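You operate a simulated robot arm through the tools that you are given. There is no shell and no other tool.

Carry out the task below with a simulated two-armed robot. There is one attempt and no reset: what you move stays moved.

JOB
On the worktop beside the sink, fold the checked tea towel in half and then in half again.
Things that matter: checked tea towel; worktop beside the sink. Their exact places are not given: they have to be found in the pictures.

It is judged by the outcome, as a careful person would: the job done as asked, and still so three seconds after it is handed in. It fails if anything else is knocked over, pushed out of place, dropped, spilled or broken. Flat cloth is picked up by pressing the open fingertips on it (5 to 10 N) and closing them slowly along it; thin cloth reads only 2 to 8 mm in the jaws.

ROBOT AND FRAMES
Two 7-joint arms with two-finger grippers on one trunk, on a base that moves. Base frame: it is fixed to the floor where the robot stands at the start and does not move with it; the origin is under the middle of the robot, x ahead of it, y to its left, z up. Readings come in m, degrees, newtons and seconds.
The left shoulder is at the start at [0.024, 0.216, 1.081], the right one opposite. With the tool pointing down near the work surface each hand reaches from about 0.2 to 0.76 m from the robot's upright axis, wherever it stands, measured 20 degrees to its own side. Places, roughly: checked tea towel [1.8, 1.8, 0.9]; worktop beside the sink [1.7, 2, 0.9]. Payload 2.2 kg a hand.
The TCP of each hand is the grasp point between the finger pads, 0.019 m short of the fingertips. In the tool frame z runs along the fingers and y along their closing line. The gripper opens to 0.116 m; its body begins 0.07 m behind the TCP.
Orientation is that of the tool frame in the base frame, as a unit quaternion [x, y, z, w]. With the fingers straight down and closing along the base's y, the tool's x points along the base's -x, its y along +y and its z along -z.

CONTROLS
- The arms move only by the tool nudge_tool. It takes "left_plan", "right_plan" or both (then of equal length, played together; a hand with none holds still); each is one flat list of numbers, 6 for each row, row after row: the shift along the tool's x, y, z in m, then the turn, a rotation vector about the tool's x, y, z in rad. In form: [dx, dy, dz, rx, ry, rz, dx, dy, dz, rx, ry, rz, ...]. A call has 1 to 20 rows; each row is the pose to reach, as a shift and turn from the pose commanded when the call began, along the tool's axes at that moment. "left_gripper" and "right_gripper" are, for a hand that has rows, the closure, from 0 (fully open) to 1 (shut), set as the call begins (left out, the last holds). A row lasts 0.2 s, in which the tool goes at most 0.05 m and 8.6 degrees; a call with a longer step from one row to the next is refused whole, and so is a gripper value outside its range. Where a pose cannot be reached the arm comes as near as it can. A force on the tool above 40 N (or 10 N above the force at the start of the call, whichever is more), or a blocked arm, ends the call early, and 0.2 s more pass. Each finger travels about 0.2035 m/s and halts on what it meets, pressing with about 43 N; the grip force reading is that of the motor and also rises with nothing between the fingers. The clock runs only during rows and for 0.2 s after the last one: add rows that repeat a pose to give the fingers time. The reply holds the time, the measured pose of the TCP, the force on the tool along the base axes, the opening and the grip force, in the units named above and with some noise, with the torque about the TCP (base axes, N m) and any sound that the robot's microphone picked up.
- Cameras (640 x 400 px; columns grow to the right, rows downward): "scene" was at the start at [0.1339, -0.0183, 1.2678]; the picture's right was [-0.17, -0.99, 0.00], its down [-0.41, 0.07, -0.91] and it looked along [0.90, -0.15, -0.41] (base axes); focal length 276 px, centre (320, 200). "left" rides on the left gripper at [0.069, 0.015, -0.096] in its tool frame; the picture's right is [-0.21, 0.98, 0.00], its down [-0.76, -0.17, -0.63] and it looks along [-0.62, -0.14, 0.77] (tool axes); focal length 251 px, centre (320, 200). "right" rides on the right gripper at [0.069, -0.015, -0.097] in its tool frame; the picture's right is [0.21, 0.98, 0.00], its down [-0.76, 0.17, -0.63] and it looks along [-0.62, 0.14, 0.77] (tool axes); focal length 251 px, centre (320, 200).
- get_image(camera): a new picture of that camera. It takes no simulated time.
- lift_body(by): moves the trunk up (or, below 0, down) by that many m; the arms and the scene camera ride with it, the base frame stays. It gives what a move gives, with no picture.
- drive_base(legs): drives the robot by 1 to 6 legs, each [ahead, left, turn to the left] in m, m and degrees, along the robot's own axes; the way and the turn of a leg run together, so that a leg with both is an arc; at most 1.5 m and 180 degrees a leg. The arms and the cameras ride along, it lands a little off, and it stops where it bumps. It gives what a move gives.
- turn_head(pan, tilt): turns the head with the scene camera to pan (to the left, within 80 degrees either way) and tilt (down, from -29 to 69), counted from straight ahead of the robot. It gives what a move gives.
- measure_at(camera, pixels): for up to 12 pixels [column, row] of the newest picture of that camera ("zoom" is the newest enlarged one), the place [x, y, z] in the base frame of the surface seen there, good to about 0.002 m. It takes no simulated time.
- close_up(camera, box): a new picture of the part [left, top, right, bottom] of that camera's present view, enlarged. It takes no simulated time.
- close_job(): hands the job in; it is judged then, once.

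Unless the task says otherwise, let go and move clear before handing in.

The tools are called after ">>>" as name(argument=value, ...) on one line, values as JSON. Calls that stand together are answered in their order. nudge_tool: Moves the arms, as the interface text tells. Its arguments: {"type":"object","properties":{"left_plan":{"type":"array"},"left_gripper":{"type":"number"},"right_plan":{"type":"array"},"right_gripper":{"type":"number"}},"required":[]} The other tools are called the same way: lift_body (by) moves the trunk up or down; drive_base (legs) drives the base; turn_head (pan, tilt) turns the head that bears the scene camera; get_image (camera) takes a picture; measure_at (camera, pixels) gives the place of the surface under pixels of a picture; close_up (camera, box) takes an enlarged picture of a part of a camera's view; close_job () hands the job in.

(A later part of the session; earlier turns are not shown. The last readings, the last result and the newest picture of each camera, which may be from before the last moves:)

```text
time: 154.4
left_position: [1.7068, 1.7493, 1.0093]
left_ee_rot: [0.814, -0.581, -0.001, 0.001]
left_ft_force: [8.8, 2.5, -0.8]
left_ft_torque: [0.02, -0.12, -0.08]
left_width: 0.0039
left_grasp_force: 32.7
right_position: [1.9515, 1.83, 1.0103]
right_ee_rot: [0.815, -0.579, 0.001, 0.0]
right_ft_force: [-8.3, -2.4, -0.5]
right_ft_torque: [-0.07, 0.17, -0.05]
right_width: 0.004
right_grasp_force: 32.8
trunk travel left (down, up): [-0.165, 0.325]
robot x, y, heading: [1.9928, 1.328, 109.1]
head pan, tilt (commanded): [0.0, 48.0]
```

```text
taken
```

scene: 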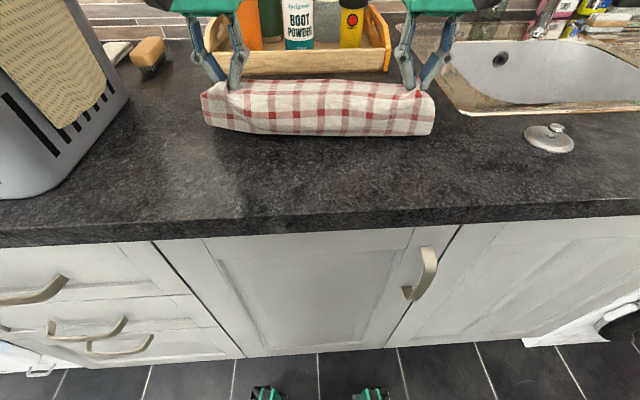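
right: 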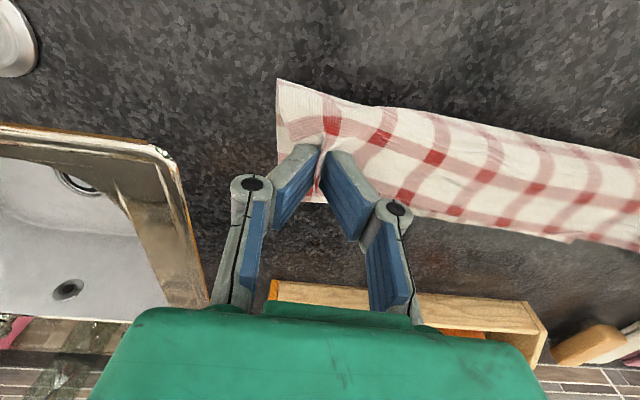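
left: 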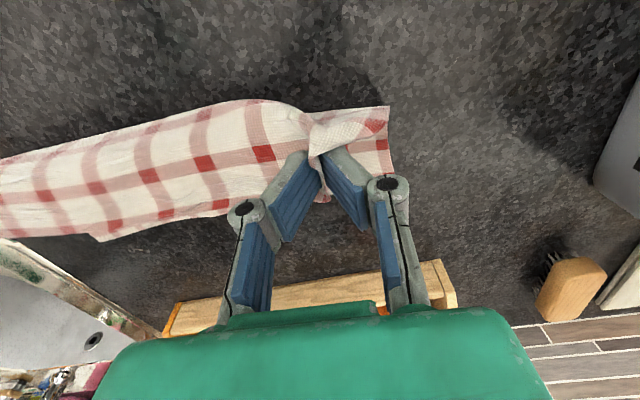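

Tension is down to 8 N. I measure the re-forming fold line and the bottom layer's back edge before laying the edge down.

>>> measure_at(camera="scene", pixels=[[206, 122], [250, 130], [320, 134], [400, 133], [434, 128], [320, 95], [434, 100], [205, 95]])

>>> measure_at(camera="left", pixels=[[388, 108], [393, 172], [382, 178], [230, 210], [100, 240], [60, 234], [300, 105], [150, 125]])

>>> measure_at(camera="right", pixels=[[278, 82], [280, 140], [570, 238], [590, 235], [450, 215], [520, 228], [400, 110], [560, 145], [310, 200]])

```text
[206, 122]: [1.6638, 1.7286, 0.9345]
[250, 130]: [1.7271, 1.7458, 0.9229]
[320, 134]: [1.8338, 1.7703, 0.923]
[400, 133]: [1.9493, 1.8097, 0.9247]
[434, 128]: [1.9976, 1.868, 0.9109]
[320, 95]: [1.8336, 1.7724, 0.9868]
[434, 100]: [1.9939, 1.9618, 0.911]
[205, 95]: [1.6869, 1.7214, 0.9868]
```

```text
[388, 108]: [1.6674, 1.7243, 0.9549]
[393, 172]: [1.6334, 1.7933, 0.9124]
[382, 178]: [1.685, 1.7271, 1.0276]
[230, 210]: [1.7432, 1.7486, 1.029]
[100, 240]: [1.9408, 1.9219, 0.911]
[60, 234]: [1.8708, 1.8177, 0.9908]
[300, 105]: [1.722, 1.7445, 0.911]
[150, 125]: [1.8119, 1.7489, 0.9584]
```

```text
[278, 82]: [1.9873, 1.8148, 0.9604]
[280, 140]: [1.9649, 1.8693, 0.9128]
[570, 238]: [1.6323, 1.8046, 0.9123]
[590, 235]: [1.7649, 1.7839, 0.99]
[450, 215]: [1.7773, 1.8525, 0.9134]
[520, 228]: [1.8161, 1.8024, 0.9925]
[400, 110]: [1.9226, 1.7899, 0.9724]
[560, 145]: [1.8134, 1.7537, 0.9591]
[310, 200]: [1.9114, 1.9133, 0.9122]
```

The whole towel has slid about 3.5 cm toward me (bottom back corners now (1.632, 1.805) and (1.941, 1.922)), which does not matter, and the fold hangs at depth 0.08 to 0.09 m. I move the hands 3 cm farther back so that the fold settles at mid-depth.

>>> nudge_tool(left_plan=[0.01, -0.001, 0, 0, 0, 0, 0.02, -0.002, 0, 0, 0, 0, 0.03, -0.003, 0, 0, 0, 0, 0.03, -0.003, 0, 0, 0, 0], right_plan=[0.01, 0.001, 0, 0, 0, 0, 0.02, 0.002, 0, 0, 0, 0, 0.03, 0.003, 0, 0, 0, 0, 0.03, 0.003, 0, 0, 0, 0])

>>> get_image(camera="left")

>>> get_image(camera="right")

>>> get_image(camera="scene")

```text
time: 155.4
left_position: [1.7188, 1.7206, 1.0077]
left_ee_rot: [0.814, -0.581, 0.001, 0.0]
left_ft_force: [4.6, 1.2, 0.2]
left_ft_torque: [0.02, -0.04, -0.06]
left_width: 0.0037
left_grasp_force: 32.2
right_position: [1.9577, 1.8035, 1.0098]
right_ee_rot: [0.814, -0.58, 0.001, 0.001]
right_ft_force: [-5.1, -1.5, -0.5]
right_ft_torque: [-0.03, 0.09, -0.04]
right_width: 0.0039
right_grasp_force: 32.5
trunk travel left (down, up): [-0.165, 0.325]
robot x, y, heading: [1.9901, 1.3238, 109.0]
head pan, tilt (commanded): [0.0, 48.0]
```

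```text
taken
```

left: 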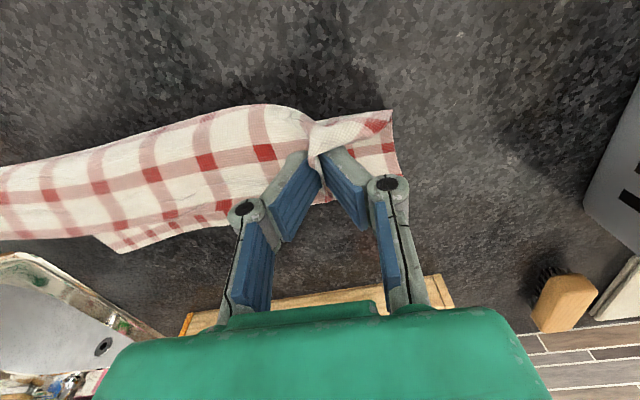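

```text
taken
```

right: 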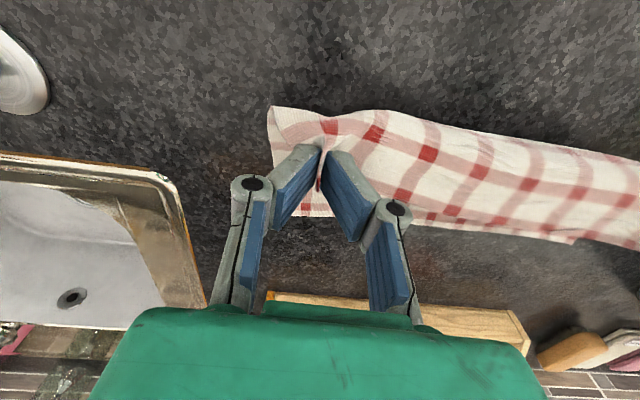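

```text
taken
```

scene: 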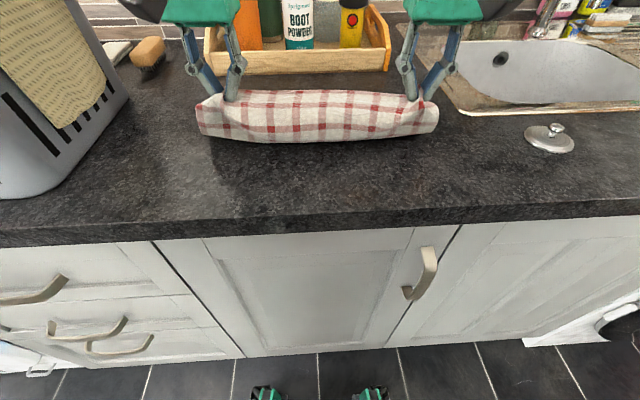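

The fold has moved toward me. I measure the bottom layer's back corners and the hanging fold again to compute the laying path.

>>> measure_at(camera="left", pixels=[[119, 251], [110, 243], [180, 232], [230, 220], [397, 170], [390, 174], [395, 130]])

>>> measure_at(camera="right", pixels=[[576, 239], [565, 238], [440, 225], [480, 230], [310, 214], [275, 150], [520, 234]])

>>> measure_at(camera="scene", pixels=[[204, 130], [240, 140], [320, 142], [400, 138], [430, 133], [320, 135], [250, 134], [400, 130]])

```text
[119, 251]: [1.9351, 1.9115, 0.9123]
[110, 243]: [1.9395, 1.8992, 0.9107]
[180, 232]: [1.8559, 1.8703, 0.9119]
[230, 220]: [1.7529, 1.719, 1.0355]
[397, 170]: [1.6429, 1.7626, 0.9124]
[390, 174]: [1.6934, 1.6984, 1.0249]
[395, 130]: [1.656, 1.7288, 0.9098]
```

```text
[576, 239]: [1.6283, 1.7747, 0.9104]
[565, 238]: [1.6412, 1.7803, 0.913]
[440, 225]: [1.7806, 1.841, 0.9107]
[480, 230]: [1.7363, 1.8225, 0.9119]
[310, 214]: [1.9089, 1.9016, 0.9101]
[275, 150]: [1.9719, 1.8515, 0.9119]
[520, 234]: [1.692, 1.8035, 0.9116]
```

```text
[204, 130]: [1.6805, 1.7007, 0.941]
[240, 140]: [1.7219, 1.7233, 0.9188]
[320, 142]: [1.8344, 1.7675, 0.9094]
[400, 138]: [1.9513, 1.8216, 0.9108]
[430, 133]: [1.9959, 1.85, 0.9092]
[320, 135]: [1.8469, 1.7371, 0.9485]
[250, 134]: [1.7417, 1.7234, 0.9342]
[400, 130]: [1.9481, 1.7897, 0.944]
```

The bottom back edge now runs from about (1.633, 1.777) to (1.937, 1.912), turned 24°, and the sheet hangs with some slack in front. I lay the edge down along a low path, shifting 1.5 cm left so the corners meet, stopping about 1 cm above contact.

>>> nudge_tool(left_plan=[-0.0056, 0.0017, 0.012, 0, 0, 0, -0.0139, 0.0043, 0.022, 0, 0, 0, -0.0244, 0.0076, 0.03, 0, 0, 0, -0.0349, 0.0109, 0.037, 0, 0, 0, -0.0453, 0.0141, 0.044, 0, 0, 0, -0.0544, 0.0169, 0.051, 0, 0, 0, -0.0627, 0.0195, 0.058, 0, 0, 0, -0.0697, 0.0217, 0.064, 0, 0, 0, -0.0697, 0.0217, 0.064, 0, 0, 0], right_plan=[-0.0073, 0.0018, 0.012, 0, 0, 0, -0.0182, 0.0046, 0.022, 0, 0, 0, -0.0319, 0.008, 0.03, 0, 0, 0, -0.0455, 0.0115, 0.037, 0, 0, 0, -0.0592, 0.0149, 0.044, 0, 0, 0, -0.071, 0.0179, 0.051, 0, 0, 0, -0.0819, 0.0206, 0.058, 0, 0, 0, -0.091, 0.0229, 0.064, 0, 0, 0, -0.091, 0.0229, 0.064, 0, 0, 0])

>>> get_image(camera="left")

>>> get_image(camera="right")

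>>> get_image(camera="scene")

```text
time: 157.4
left_position: [1.6769, 1.7807, 0.9432]
left_ee_rot: [0.814, -0.58, 0.001, 0.0]
left_ft_force: [1.8, -0.3, 0.5]
left_ft_torque: [-0.01, -0.02, -0.02]
left_width: 0.0036
left_grasp_force: 32.5
right_position: [1.9051, 1.881, 0.9447]
right_ee_rot: [0.815, -0.58, 0.001, -0.001]
right_ft_force: [-2.4, -0.9, 0.7]
right_ft_torque: [-0.02, 0.04, -0.02]
right_width: 0.0035
right_grasp_force: 31.5
trunk travel left (down, up): [-0.165, 0.325]
robot x, y, heading: [1.9904, 1.3224, 109.2]
head pan, tilt (commanded): [0.0, 48.0]
```

```text
taken
```

left: 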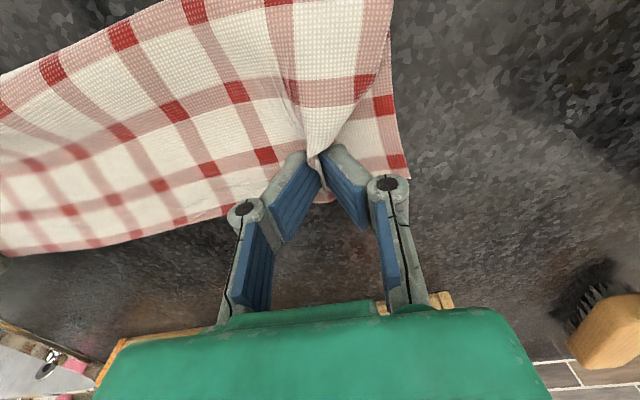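

```text
taken
```

right: 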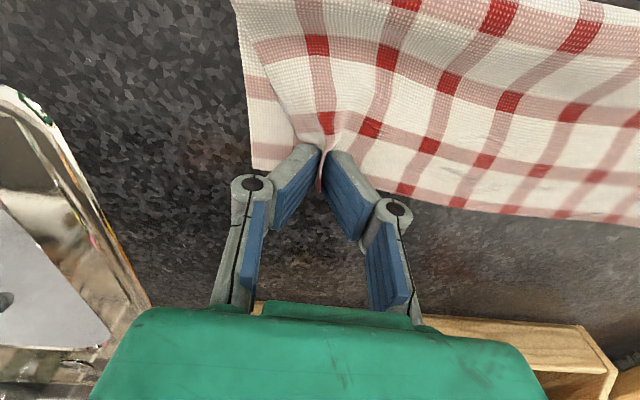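

```text
taken
```

scene: 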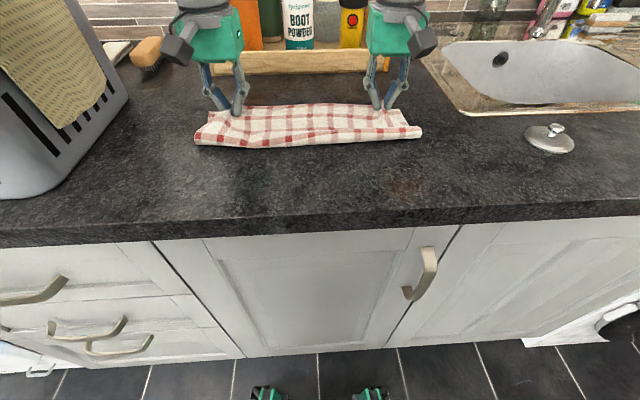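

The edge hovers about 1 cm over the back edge; the bottom layer's corners show at (407,177) in the left view and (252,170) in the right view. I measure them against the grip points.

>>> measure_at(camera="left", pixels=[[405, 174], [400, 140], [390, 176], [240, 212], [150, 232], [60, 250], [390, 20], [370, 60]])

>>> measure_at(camera="right", pixels=[[255, 168], [245, 80], [290, 172], [430, 198], [500, 210], [580, 220], [635, 225], [240, 20]])

>>> measure_at(camera="scene", pixels=[[197, 138], [255, 146], [320, 141], [420, 134], [205, 125], [320, 148], [410, 141]])

```text
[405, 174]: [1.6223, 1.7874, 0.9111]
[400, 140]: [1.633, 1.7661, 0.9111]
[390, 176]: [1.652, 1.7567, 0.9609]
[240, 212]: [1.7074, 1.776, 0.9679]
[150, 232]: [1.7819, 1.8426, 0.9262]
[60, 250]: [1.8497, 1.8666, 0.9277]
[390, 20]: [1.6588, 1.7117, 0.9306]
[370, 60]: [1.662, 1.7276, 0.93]
```

```text
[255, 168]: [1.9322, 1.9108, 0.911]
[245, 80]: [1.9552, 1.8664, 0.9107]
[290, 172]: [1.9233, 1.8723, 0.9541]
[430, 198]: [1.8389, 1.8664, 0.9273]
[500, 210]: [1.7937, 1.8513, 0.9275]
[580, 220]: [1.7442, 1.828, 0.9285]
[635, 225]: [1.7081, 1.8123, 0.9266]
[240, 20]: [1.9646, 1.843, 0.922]
```

```text
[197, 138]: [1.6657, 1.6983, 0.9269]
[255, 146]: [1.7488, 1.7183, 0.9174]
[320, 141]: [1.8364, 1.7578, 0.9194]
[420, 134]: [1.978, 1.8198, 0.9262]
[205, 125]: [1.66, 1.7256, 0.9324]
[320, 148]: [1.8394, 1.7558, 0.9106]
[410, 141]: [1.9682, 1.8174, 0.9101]
```

The fold now lies 0.10 to 0.11 m from the back edge, as wanted, and the top edge is within about 0.5 cm of the bottom's back edge; the left grip is about 1 cm short. I nudge the left hand forward and outward, then press both down.

>>> nudge_tool(left_plan=[-0.005, 0.003, 0, 0, 0, 0, -0.01, 0.006, 0.002, 0, 0, 0, -0.01, 0.006, 0.006, 0, 0, 0, -0.01, 0.006, 0.01, 0, 0, 0, -0.01, 0.006, 0.01, 0, 0, 0], right_plan=[-0.002, 0, 0, 0, 0, 0, -0.003, 0, 0.002, 0, 0, 0, -0.003, 0, 0.006, 0, 0, 0, -0.003, 0, 0.011, 0, 0, 0, -0.003, 0, 0.011, 0, 0, 0])

>>> nudge_tool(left_plan=[0, 0, 0.0015, 0, 0, 0, 0, 0, 0.0015, 0, 0, 0], right_plan=[0, 0, 0.0015, 0, 0, 0, 0, 0, 0.0015, 0, 0, 0])

```text
time: 158.6
left_position: [1.6688, 1.7878, 0.9353]
left_ee_rot: [0.814, -0.581, 0.0, 0.0]
left_ft_force: [6.9, 2.9, 1.2]
left_ft_torque: [0.04, -0.1, -0.07]
left_width: 0.0036
left_grasp_force: 31.8
right_position: [1.9046, 1.8839, 0.9345]
right_ee_rot: [0.815, -0.58, -0.001, 0.0]
right_ft_force: [-6.3, -2.6, 0.4]
right_ft_torque: [-0.01, 0.15, -0.03]
right_width: 0.0041
right_grasp_force: 32.5
trunk travel left (down, up): [-0.165, 0.325]
robot x, y, heading: [1.9935, 1.3205, 109.3]
head pan, tilt (commanded): [0.0, 48.0]
```

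```text
time: 159.2
left_position: [1.6687, 1.7871, 0.9326]
left_ee_rot: [0.814, -0.581, 0.0, 0.0]
left_ft_force: [7.7, 2.4, 2.1]
left_ft_torque: [0.07, -0.09, -0.03]
left_width: 0.0037
left_grasp_force: 32.9
right_position: [1.9046, 1.8841, 0.9325]
right_ee_rot: [0.815, -0.58, 0.0, 0.0]
right_ft_force: [-7.7, -3.1, 4.5]
right_ft_torque: [-0.05, 0.13, -0.06]
right_width: 0.0038
right_grasp_force: 32.1
trunk travel left (down, up): [-0.165, 0.325]
robot x, y, heading: [1.9901, 1.3271, 109.2]
head pan, tilt (commanded): [0.0, 48.0]
```

Press is 2 N left and 4.5 N right. I press the left 1 mm more and open both slowly in steps to spread the gathers.

>>> nudge_tool(left_plan=[0, 0, 0.001, 0, 0, 0, 0, 0, 0.001, 0, 0, 0], right_plan=[0, 0, 0, 0, 0, 0, 0, 0, 0, 0, 0, 0], left_gripper=0.93, right_gripper=0.93)

>>> nudge_tool(left_plan=[0, 0, 0, 0, 0, 0, 0, 0, 0, 0, 0, 0], right_plan=[0, 0, 0, 0, 0, 0, 0, 0, 0, 0, 0, 0], left_gripper=0.85, right_gripper=0.85)

>>> nudge_tool(left_plan=[0, 0, 0, 0, 0, 0, 0, 0, 0, 0, 0, 0], right_plan=[0, 0, 0, 0, 0, 0, 0, 0, 0, 0, 0, 0], left_gripper=0.77, right_gripper=0.77)

>>> get_image(camera="left")

>>> get_image(camera="right")

```text
time: 159.8
left_position: [1.6672, 1.7881, 0.9322]
left_ee_rot: [0.814, -0.581, 0.0, 0.0]
left_ft_force: [0.0, -0.4, -0.6]
left_ft_torque: [0.0, 0.03, 0.0]
left_width: 0.0082
left_grasp_force: 0.0
right_position: [1.9061, 1.8831, 0.9318]
right_ee_rot: [0.815, -0.58, 0.0, -0.001]
right_ft_force: [0.0, 0.9, 2.7]
right_ft_torque: [0.02, 0.0, 0.03]
right_width: 0.0075
right_grasp_force: 0.1
trunk travel left (down, up): [-0.165, 0.325]
robot x, y, heading: [1.991, 1.3241, 109.1]
head pan, tilt (commanded): [0.0, 48.0]
```

```text
time: 160.4
left_position: [1.6672, 1.7866, 0.9319]
left_ee_rot: [0.814, -0.581, -0.001, 0.0]
left_ft_force: [-0.5, -0.9, 0.3]
left_ft_torque: [0.02, -0.02, -0.03]
left_width: 0.0168
left_grasp_force: 0.2
right_position: [1.9055, 1.8844, 0.9318]
right_ee_rot: [0.815, -0.58, 0.001, -0.001]
right_ft_force: [1.4, -0.3, 2.5]
right_ft_torque: [-0.01, 0.0, 0.0]
right_width: 0.0169
right_grasp_force: 0.0
trunk travel left (down, up): [-0.165, 0.325]
robot x, y, heading: [1.9897, 1.3215, 109.3]
head pan, tilt (commanded): [0.0, 48.0]
```

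```text
time: 161.0
left_position: [1.6679, 1.7863, 0.9325]
left_ee_rot: [0.814, -0.581, 0.0, 0.0]
left_ft_force: [-0.4, -0.2, 2.2]
left_ft_torque: [0.0, -0.01, -0.03]
left_width: 0.0266
left_grasp_force: 0.1
right_position: [1.9046, 1.8834, 0.9324]
right_ee_rot: [0.815, -0.58, 0.0, -0.001]
right_ft_force: [-0.8, 0.7, 4.0]
right_ft_torque: [-0.03, 0.02, -0.01]
right_width: 0.0258
right_grasp_force: 0.1
trunk travel left (down, up): [-0.165, 0.325]
robot x, y, heading: [1.9939, 1.324, 109.2]
head pan, tilt (commanded): [0.0, 48.0]
```

```text
taken
```

left: 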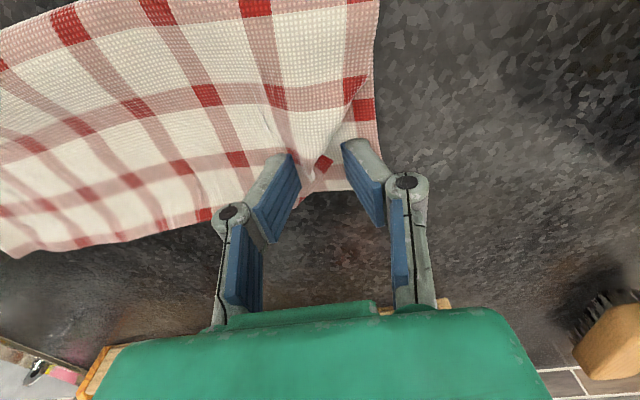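

```text
taken
```

right: 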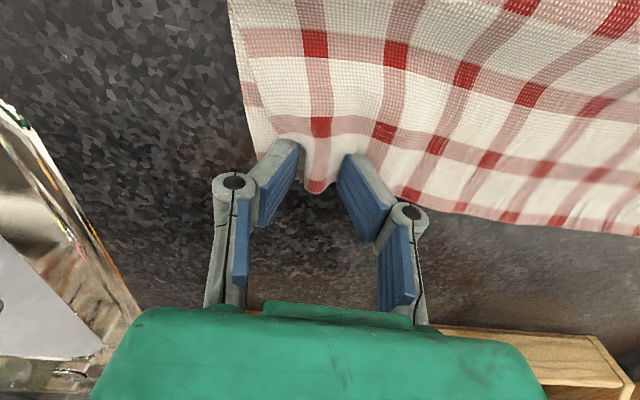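

The right gather has spread flat; a small pleat is left at (318,150) under the left hand. I open further and lift to look.

>>> nudge_tool(left_plan=[0, 0, 0, 0, 0, 0, 0, 0, 0, 0, 0, 0], right_plan=[0, 0, 0, 0, 0, 0, 0, 0, 0, 0, 0, 0], left_gripper=0.66, right_gripper=0.66)

>>> nudge_tool(left_plan=[0, 0, -0.008, 0, 0, 0, 0, 0, -0.02, 0, 0, 0, 0, 0, -0.035, 0, 0, 0, 0.01, 0, -0.05, 0, 0, 0, 0.025, 0.01, -0.065, 0, 0, 0, 0.05, 0.02, -0.08, 0, 0, 0, 0.07, 0.03, -0.09, 0, 0, 0, 0.07, 0.03, -0.09, 0, 0, 0], right_plan=[0, 0, -0.008, 0, 0, 0, 0, 0, -0.02, 0, 0, 0, 0, 0, -0.035, 0, 0, 0, 0.01, 0, -0.05, 0, 0, 0, 0.025, -0.01, -0.065, 0, 0, 0, 0.05, -0.02, -0.08, 0, 0, 0, 0.07, -0.03, -0.09, 0, 0, 0, 0.07, -0.03, -0.09, 0, 0, 0])

>>> get_image(camera="left")

>>> get_image(camera="right")

>>> close_up(camera="scene", box=[180, 80, 440, 170])

```text
time: 161.6
left_position: [1.668, 1.7882, 0.9327]
left_ee_rot: [0.814, -0.581, 0.0, -0.001]
left_ft_force: [-0.3, -0.8, 1.4]
left_ft_torque: [0.06, -0.04, 0.01]
left_width: 0.0389
left_grasp_force: 0.0
right_position: [1.9044, 1.883, 0.932]
right_ee_rot: [0.814, -0.581, 0.001, -0.001]
right_ft_force: [0.5, 1.3, 5.6]
right_ft_torque: [0.02, -0.02, 0.0]
right_width: 0.0395
right_grasp_force: 0.1
trunk travel left (down, up): [-0.165, 0.325]
robot x, y, heading: [1.9911, 1.3213, 109.2]
head pan, tilt (commanded): [0.0, 48.0]
```

```text
time: 163.4
left_position: [1.6629, 1.7114, 1.0218]
left_ee_rot: [0.814, -0.581, 0.001, 0.0]
left_ft_force: [-0.3, -1.2, -0.3]
left_ft_torque: [0.03, -0.01, 0.0]
left_width: 0.0394
left_grasp_force: 0.0
right_position: [1.9552, 1.8284, 1.0232]
right_ee_rot: [0.814, -0.581, 0.002, 0.0]
right_ft_force: [-0.1, 1.2, -0.9]
right_ft_torque: [0.03, -0.01, -0.01]
right_width: 0.0395
right_grasp_force: 0.1
trunk travel left (down, up): [-0.165, 0.325]
robot x, y, heading: [1.9921, 1.3219, 109.2]
head pan, tilt (commanded): [0.0, 48.0]
```

```text
taken
```

left: 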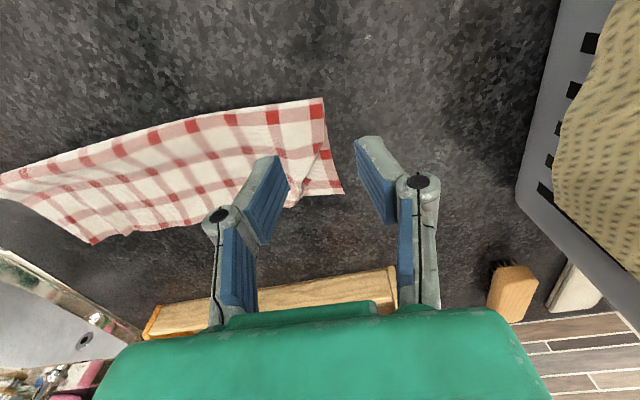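

```text
taken
```

right: 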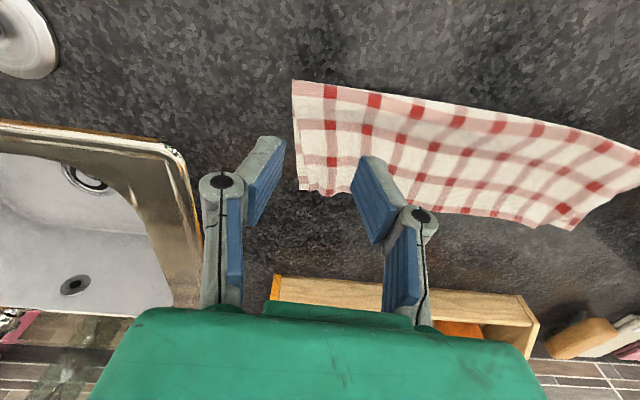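

```text
2.46 times, centred on (310, 125) of scene
```

zoom: 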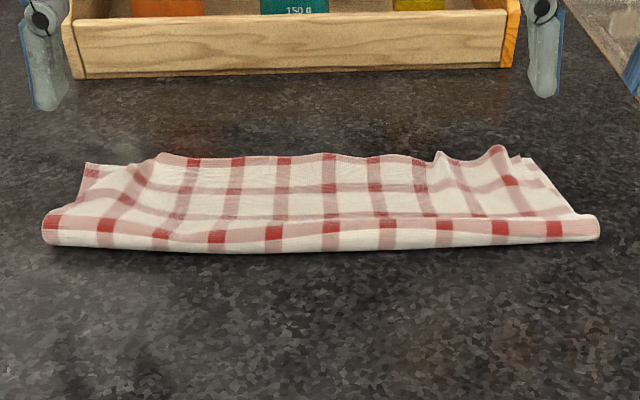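

Nearly right: the right side matches, but the top layer's left back corner lies about 3 cm too far in, showing the bottom layer at (110,175). I look closer at that corner.

>>> close_up(camera="left", box=[200, 80, 380, 220])

>>> measure_at(camera="zoom", pixels=[[440, 68], [500, 400], [510, 395], [420, 330], [400, 300], [330, 440], [300, 440], [440, 250], [430, 200], [470, 290]])

>>> close_up(camera="right", box=[280, 70, 640, 250])

```text
2.86 times, centred on (290, 150) of left
```

zoom: 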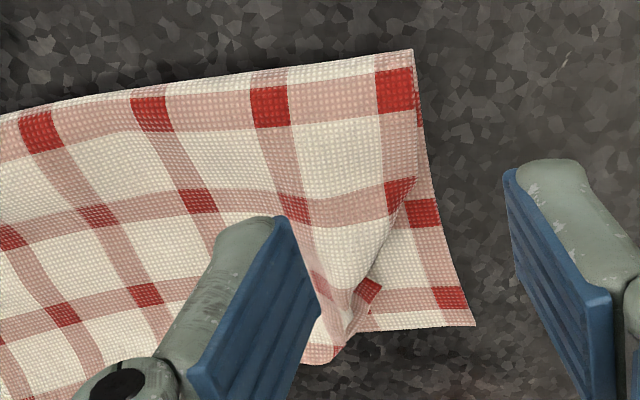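

```text
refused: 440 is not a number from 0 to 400
```

```text
1.78 times, centred on (460, 160) of right
```

zoom: 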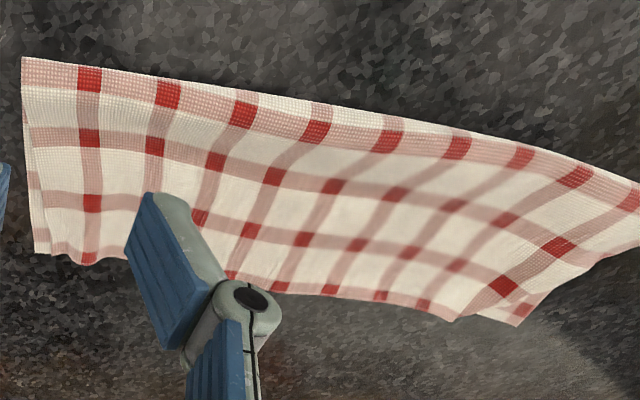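

The close-up shows the top layer's left corner tucked under along a crease from (418,180) to (345,310), leaving a triangle of the bottom layer bare. I measure the heights around the tuck.

>>> measure_at(camera="left", pixels=[[299, 188], [307, 181], [318, 150], [297, 203], [293, 157], [305, 165], [314, 168], [330, 185], [343, 193], [323, 100], [300, 175], [290, 200]])

>>> measure_at(camera="zoom", pixels=[[24, 60], [38, 252], [80, 262], [360, 297], [455, 320], [520, 325], [545, 290], [600, 258], [500, 285], [420, 305], [300, 100]])

```text
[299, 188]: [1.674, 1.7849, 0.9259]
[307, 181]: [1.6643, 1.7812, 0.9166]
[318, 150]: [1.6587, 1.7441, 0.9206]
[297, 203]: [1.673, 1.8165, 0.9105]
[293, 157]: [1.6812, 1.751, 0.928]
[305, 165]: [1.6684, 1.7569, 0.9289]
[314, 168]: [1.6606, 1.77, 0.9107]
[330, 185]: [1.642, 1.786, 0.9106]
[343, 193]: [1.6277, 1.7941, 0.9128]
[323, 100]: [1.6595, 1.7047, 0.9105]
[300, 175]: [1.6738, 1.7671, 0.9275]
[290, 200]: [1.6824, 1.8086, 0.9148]
```

```text
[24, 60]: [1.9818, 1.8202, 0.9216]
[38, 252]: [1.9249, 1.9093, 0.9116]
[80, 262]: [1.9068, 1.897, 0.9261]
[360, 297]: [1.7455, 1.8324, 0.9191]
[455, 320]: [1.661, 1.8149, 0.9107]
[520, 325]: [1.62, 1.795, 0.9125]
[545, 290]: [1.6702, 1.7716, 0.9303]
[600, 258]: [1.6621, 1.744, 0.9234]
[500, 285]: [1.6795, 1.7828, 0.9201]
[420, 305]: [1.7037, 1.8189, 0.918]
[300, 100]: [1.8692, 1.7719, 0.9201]
```

The tuck's ridge stands at (1.674, 1.785), about 1.5 cm high, 4 cm from the left edge. I bring the left hand's fingers, 4 cm open, down on either side of that ridge without pressing.

>>> nudge_tool(left_plan=[-0.0163, -0.0085, 0.005, 0, 0, 0, -0.0326, -0.0171, 0.01, 0, 0, 0, -0.0488, -0.0256, 0.02, 0, 0, 0, -0.0651, -0.0341, 0.035, 0, 0, 0, -0.0651, -0.0341, 0.055, 0, 0, 0, -0.0651, -0.0341, 0.07, 0, 0, 0, -0.0651, -0.0341, 0.07, 0, 0, 0])

>>> get_image(camera="left")

```text
time: 165.0
left_position: [1.6735, 1.7848, 0.9503]
left_ee_rot: [0.814, -0.58, 0.0, 0.001]
left_ft_force: [0.0, 0.5, 0.3]
left_ft_torque: [0.02, 0.0, 0.01]
left_width: 0.039
left_grasp_force: 0.1
right_position: [1.9566, 1.8272, 1.0241]
right_ee_rot: [0.815, -0.58, 0.0, 0.0]
right_ft_force: [0.7, -0.5, -0.1]
right_ft_torque: [0.02, -0.03, -0.03]
right_width: 0.0395
right_grasp_force: 0.0
trunk travel left (down, up): [-0.165, 0.325]
robot x, y, heading: [1.9881, 1.3243, 109.1]
head pan, tilt (commanded): [0.0, 48.0]
```

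```text
taken
```

left: 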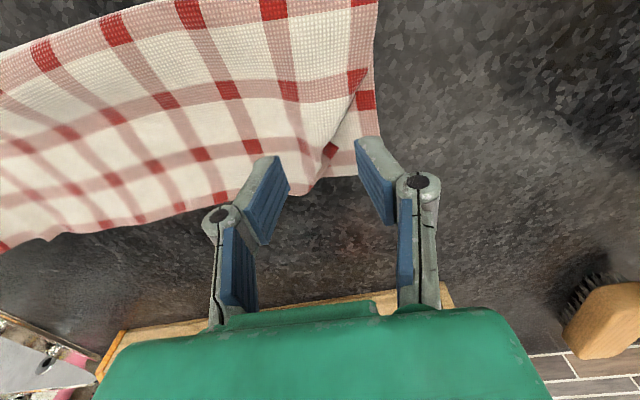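

The ridge passes right between the fingers at (320,150). I lower to just above the layers and close on the ridge.

>>> nudge_tool(left_plan=[0, 0, 0.006, 0, 0, 0, 0, 0, 0.012, 0, 0, 0, 0, 0, 0.0155, 0, 0, 0, 0, 0, 0.0155, 0, 0, 0])

>>> nudge_tool(left_plan=[0, 0, 0, 0, 0, 0, 0, 0, 0, 0, 0, 0], left_gripper=0.8)

>>> nudge_tool(left_plan=[0, 0, 0, 0, 0, 0, 0, 0, 0, 0, 0, 0], left_gripper=0.9)

>>> nudge_tool(left_plan=[0, 0, 0, 0, 0, 0, 0, 0, 0, 0, 0, 0, 0, 0, 0, 0, 0, 0], left_gripper=1.0)

>>> get_image(camera="left")

```text
time: 166.0
left_position: [1.673, 1.7831, 0.9342]
left_ee_rot: [0.814, -0.581, 0.001, 0.0]
left_ft_force: [-0.2, 0.0, -0.2]
left_ft_torque: [-0.03, 0.0, 0.01]
left_width: 0.0394
left_grasp_force: 0.0
right_position: [1.9556, 1.8263, 1.0232]
right_ee_rot: [0.815, -0.58, 0.0, 0.0]
right_ft_force: [0.1, 0.2, 0.1]
right_ft_torque: [0.02, 0.03, 0.01]
right_width: 0.0396
right_grasp_force: 0.0
trunk travel left (down, up): [-0.165, 0.325]
robot x, y, heading: [1.9898, 1.3215, 109.4]
head pan, tilt (commanded): [0.0, 48.0]
```

```text
time: 166.6
left_position: [1.6733, 1.7838, 0.9355]
left_ee_rot: [0.814, -0.581, 0.0, 0.001]
left_ft_force: [0.1, -0.2, 0.3]
left_ft_torque: [0.03, -0.02, -0.02]
left_width: 0.0233
left_grasp_force: 0.1
right_position: [1.956, 1.8262, 1.0248]
right_ee_rot: [0.815, -0.58, 0.0, 0.0]
right_ft_force: [0.1, 0.2, 0.1]
right_ft_torque: [-0.03, 0.0, 0.0]
right_width: 0.0395
right_grasp_force: 0.0
trunk travel left (down, up): [-0.165, 0.325]
robot x, y, heading: [1.9874, 1.32, 109.6]
head pan, tilt (commanded): [0.0, 48.0]
```

```text
time: 167.2
left_position: [1.6731, 1.7834, 0.9349]
left_ee_rot: [0.814, -0.581, 0.0, 0.0]
left_ft_force: [0.0, 0.5, 0.1]
left_ft_torque: [-0.03, 0.01, 0.05]
left_width: 0.0118
left_grasp_force: 0.0
right_position: [1.9554, 1.8268, 1.0236]
right_ee_rot: [0.814, -0.58, 0.0, 0.0]
right_ft_force: [-0.4, -0.6, -0.3]
right_ft_torque: [-0.02, 0.02, -0.01]
right_width: 0.0397
right_grasp_force: 0.0
trunk travel left (down, up): [-0.165, 0.325]
robot x, y, heading: [1.9904, 1.3203, 109.5]
head pan, tilt (commanded): [0.0, 48.0]
```

```text
time: 168.0
left_position: [1.6725, 1.7826, 0.9353]
left_ee_rot: [0.814, -0.581, 0.0, 0.001]
left_ft_force: [0.2, 0.0, -0.1]
left_ft_torque: [0.01, 0.05, 0.03]
left_width: 0.0032
left_grasp_force: 32.1
right_position: [1.9551, 1.8268, 1.0236]
right_ee_rot: [0.815, -0.58, 0.0, 0.001]
right_ft_force: [-0.1, -0.4, 0.3]
right_ft_torque: [-0.01, 0.01, -0.01]
right_width: 0.0395
right_grasp_force: 0.1
trunk travel left (down, up): [-0.165, 0.325]
robot x, y, heading: [1.9917, 1.3252, 109.6]
head pan, tilt (commanded): [0.0, 48.0]
```

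```text
taken
```

left: 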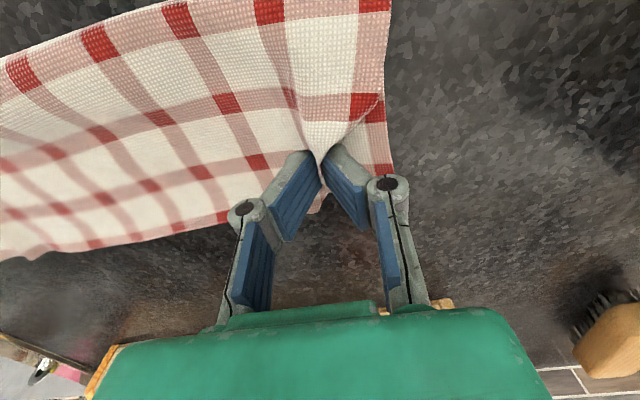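

The ridge is gripped (3.2 mm). I lift it 5 cm while moving slightly toward me and to the left, so the tucked corner can drop free.

>>> nudge_tool(left_plan=[0.002, 0.002, -0.012, 0, 0, 0, 0.007, 0.005, -0.025, 0, 0, 0, 0.015, 0.01, -0.038, 0, 0, 0, 0.025, 0.015, -0.05, 0, 0, 0, 0.025, 0.02, -0.055, 0, 0, 0, 0.025, 0.02, -0.055, 0, 0, 0])

>>> get_image(camera="left")

>>> close_up(camera="scene", box=[170, 60, 330, 160])

>>> get_image(camera="right")

```text
time: 169.4
left_position: [1.6642, 1.7546, 0.9912]
left_ee_rot: [0.814, -0.581, 0.0, 0.001]
left_ft_force: [0.4, 0.1, -0.4]
left_ft_torque: [-0.01, 0.04, -0.01]
left_width: 0.0033
left_grasp_force: 32.1
right_position: [1.9548, 1.8268, 1.0242]
right_ee_rot: [0.814, -0.581, 0.001, -0.001]
right_ft_force: [-1.4, -0.7, 0.9]
right_ft_torque: [-0.04, -0.02, -0.01]
right_width: 0.0395
right_grasp_force: 0.1
trunk travel left (down, up): [-0.165, 0.325]
robot x, y, heading: [1.9893, 1.3239, 109.4]
head pan, tilt (commanded): [0.0, 48.0]
```

```text
taken
```

left: 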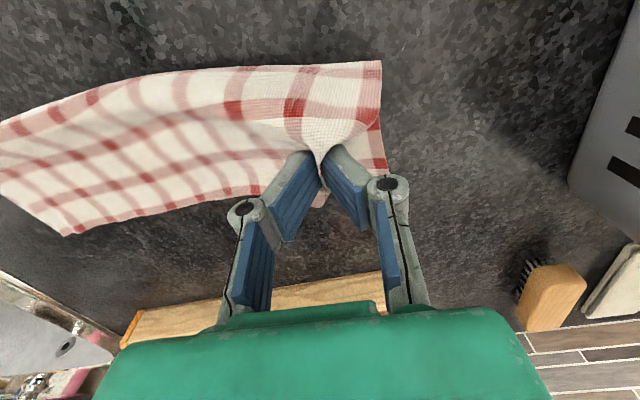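

```text
4.00 times, centred on (250, 110) of scene
```

zoom: 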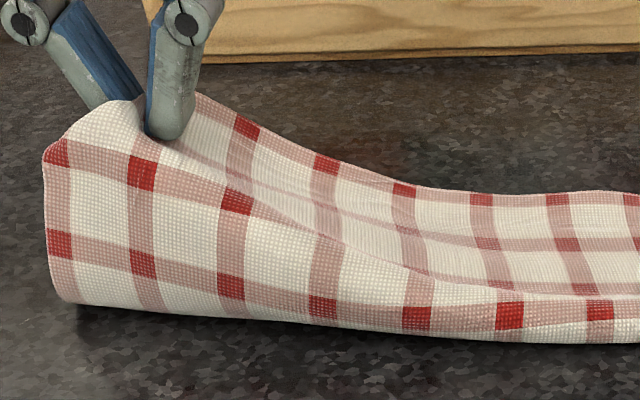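

```text
taken
```

right: 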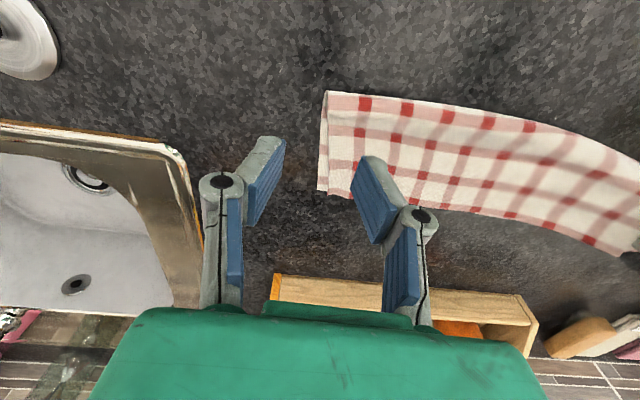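

The left end is up and its side edge hangs free at (55,220) in the scene close-up. I lay it down again: first a bit farther left, then down with a slight move to the right so that the corner trails outward.

>>> nudge_tool(left_plan=[-0.005, 0.006, 0.005, 0, 0, 0, -0.01, 0.012, 0.01, 0, 0, 0, -0.0142, 0.012, 0.0155, 0, 0, 0, -0.0185, 0.007, 0.025, 0, 0, 0, -0.0223, 0, 0.0355, 0, 0, 0, -0.0243, -0.008, 0.045, 0, 0, 0, -0.0253, -0.013, 0.051, 0, 0, 0, -0.0253, -0.013, 0.051, 0, 0, 0])

>>> get_image(camera="left")

>>> close_up(camera="scene", box=[170, 80, 330, 180])

```text
time: 171.2
left_position: [1.6665, 1.7829, 0.9397]
left_ee_rot: [0.814, -0.581, 0.0, 0.0]
left_ft_force: [-0.2, -0.7, -0.6]
left_ft_torque: [0.03, -0.02, 0.0]
left_width: 0.0033
left_grasp_force: 32.4
right_position: [1.955, 1.8274, 1.0239]
right_ee_rot: [0.815, -0.58, -0.001, 0.0]
right_ft_force: [0.4, 0.5, -0.1]
right_ft_torque: [-0.03, 0.01, -0.01]
right_width: 0.0394
right_grasp_force: 0.1
trunk travel left (down, up): [-0.165, 0.325]
robot x, y, heading: [1.9883, 1.3231, 108.9]
head pan, tilt (commanded): [0.0, 48.0]
```

```text
taken
```

left: 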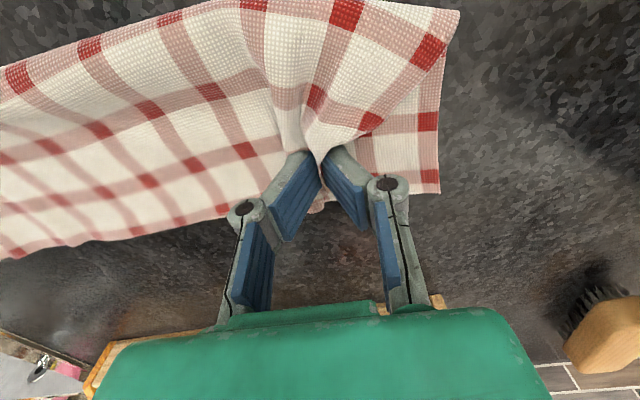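

```text
4.00 times, centred on (250, 130) of scene
```

zoom: 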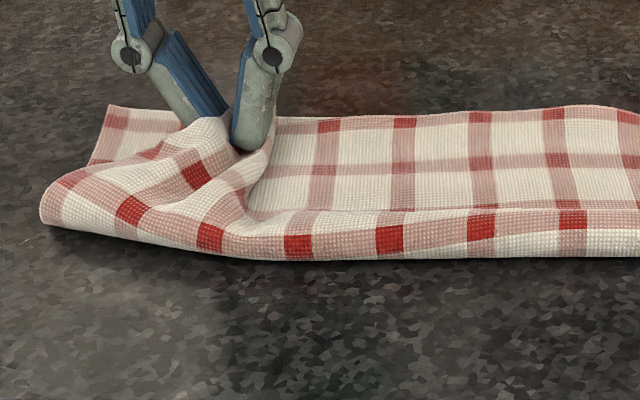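

The jaws turn out to hold the left edge itself, about 2 cm from the top corner, so the whole corner just has to move about 3 cm left. I measure the bottom layer's corner to aim at.

>>> measure_at(camera="left", pixels=[[437, 190], [430, 120], [455, 15], [420, 75], [372, 120], [400, 180], [370, 185], [220, 220], [130, 235]])

>>> measure_at(camera="zoom", pixels=[[108, 110], [92, 160], [45, 215], [160, 150], [80, 180], [300, 250], [500, 250], [350, 120]])

```text
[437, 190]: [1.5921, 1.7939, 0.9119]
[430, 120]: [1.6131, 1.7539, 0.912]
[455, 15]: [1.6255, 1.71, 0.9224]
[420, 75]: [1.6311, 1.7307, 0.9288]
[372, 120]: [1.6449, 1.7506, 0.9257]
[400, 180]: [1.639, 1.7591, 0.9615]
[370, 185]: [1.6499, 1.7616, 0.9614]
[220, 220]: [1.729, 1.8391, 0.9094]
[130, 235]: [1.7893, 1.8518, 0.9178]
```

```text
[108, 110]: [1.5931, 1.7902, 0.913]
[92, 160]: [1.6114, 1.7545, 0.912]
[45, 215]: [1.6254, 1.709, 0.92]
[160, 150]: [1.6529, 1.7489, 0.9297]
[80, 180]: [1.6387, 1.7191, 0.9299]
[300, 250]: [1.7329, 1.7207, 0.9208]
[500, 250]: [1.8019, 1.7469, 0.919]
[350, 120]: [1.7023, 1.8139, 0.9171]
```

The bottom layer's corner is now at (1.592, 1.793), some 5 cm left of the grip, and the top edge is long enough to reach it. I lift 2.5 cm, carry the corner left and lower it over that corner.

>>> nudge_tool(left_plan=[-0.002, 0.008, -0.012, 0, 0, 0, -0.005, 0.018, -0.022, 0, 0, 0, -0.009, 0.03, -0.026, 0, 0, 0, -0.012, 0.04, -0.022, 0, 0, 0, -0.0145, 0.048, -0.014, 0, 0, 0, -0.0156, 0.0517, -0.006, 0, 0, 0, -0.0156, 0.0517, 0, 0, 0, 0, -0.0156, 0.0517, 0, 0, 0, 0])

>>> get_image(camera="left")

>>> get_image(camera="scene")

>>> close_up(camera="scene", box=[150, 80, 310, 180])

```text
time: 173.0
left_position: [1.6131, 1.7799, 0.9381]
left_ee_rot: [0.814, -0.58, -0.001, 0.0]
left_ft_force: [0.0, 0.1, 0.7]
left_ft_torque: [0.01, -0.08, -0.01]
left_width: 0.0035
left_grasp_force: 32.2
right_position: [1.9541, 1.827, 1.0246]
right_ee_rot: [0.815, -0.58, 0.0, 0.0]
right_ft_force: [0.1, -0.4, 0.8]
right_ft_torque: [-0.02, 0.0, 0.0]
right_width: 0.0395
right_grasp_force: 0.0
trunk travel left (down, up): [-0.165, 0.325]
robot x, y, heading: [1.9916, 1.3238, 109.1]
head pan, tilt (commanded): [0.0, 48.0]
```

```text
taken
```

left: 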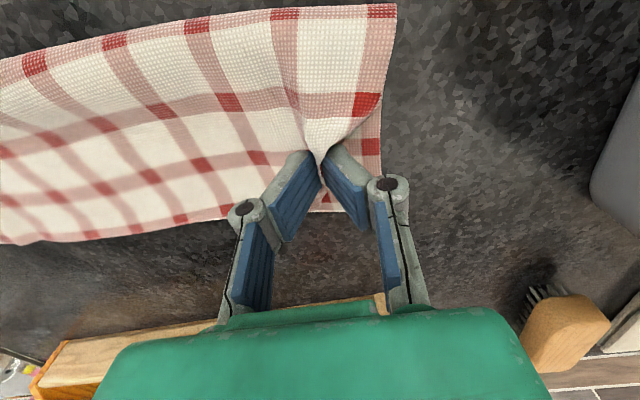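

```text
taken
```

scene: 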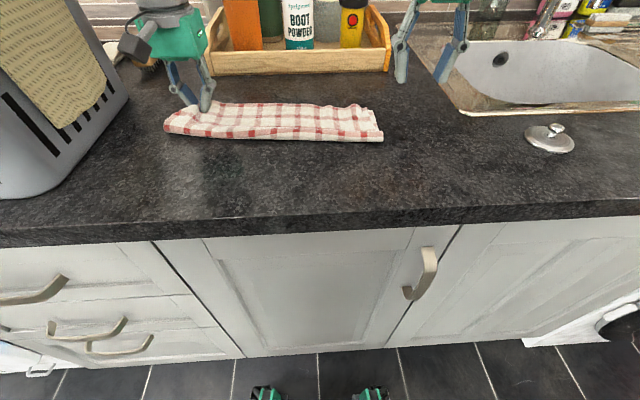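

```text
4.00 times, centred on (230, 130) of scene
```

zoom: 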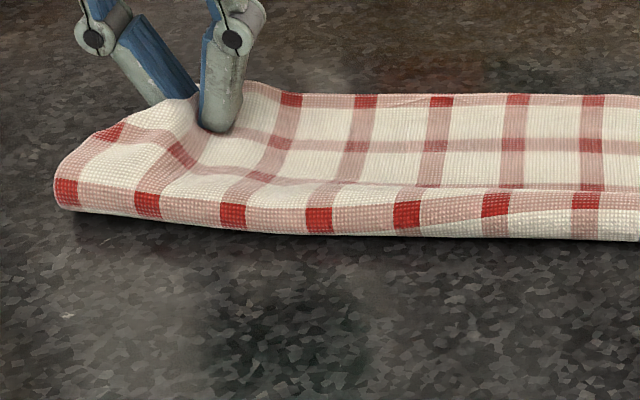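

The towel slid a little left as a whole, but the grip is now much closer to the bottom layer's corner. I measure again.

>>> measure_at(camera="left", pixels=[[382, 172], [380, 140], [393, 8], [375, 100], [330, 208], [345, 205], [220, 215], [100, 232], [250, 150]])

>>> get_image(camera="right")

>>> close_up(camera="left", box=[260, 60, 440, 220])

```text
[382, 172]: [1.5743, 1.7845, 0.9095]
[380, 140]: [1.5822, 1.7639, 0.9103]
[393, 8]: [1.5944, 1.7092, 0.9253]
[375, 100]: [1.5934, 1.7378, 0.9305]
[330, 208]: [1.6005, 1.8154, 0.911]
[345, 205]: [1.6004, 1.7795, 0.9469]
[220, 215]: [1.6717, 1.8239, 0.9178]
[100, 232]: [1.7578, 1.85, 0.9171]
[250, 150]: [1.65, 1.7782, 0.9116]
```

```text
taken
```

right: 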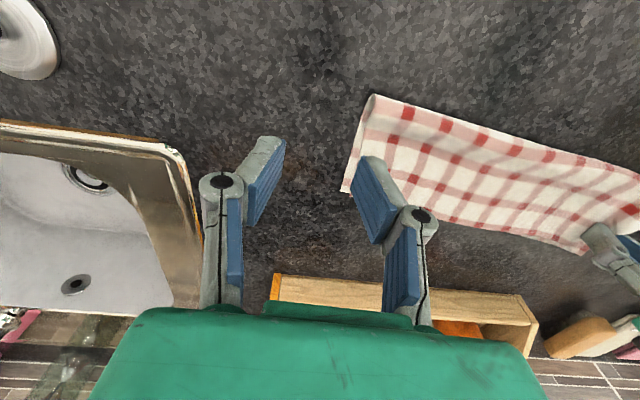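

```text
2.50 times, centred on (350, 140) of left
```

zoom: 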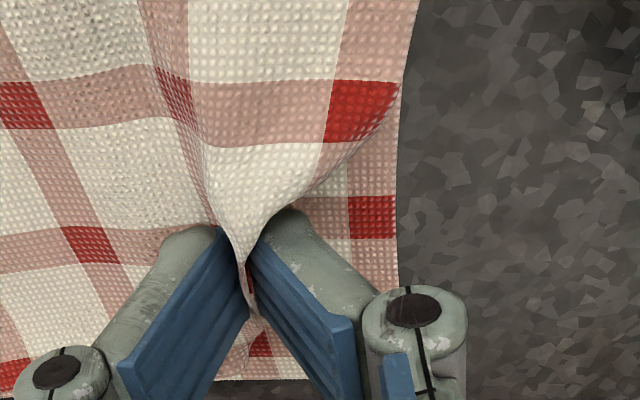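

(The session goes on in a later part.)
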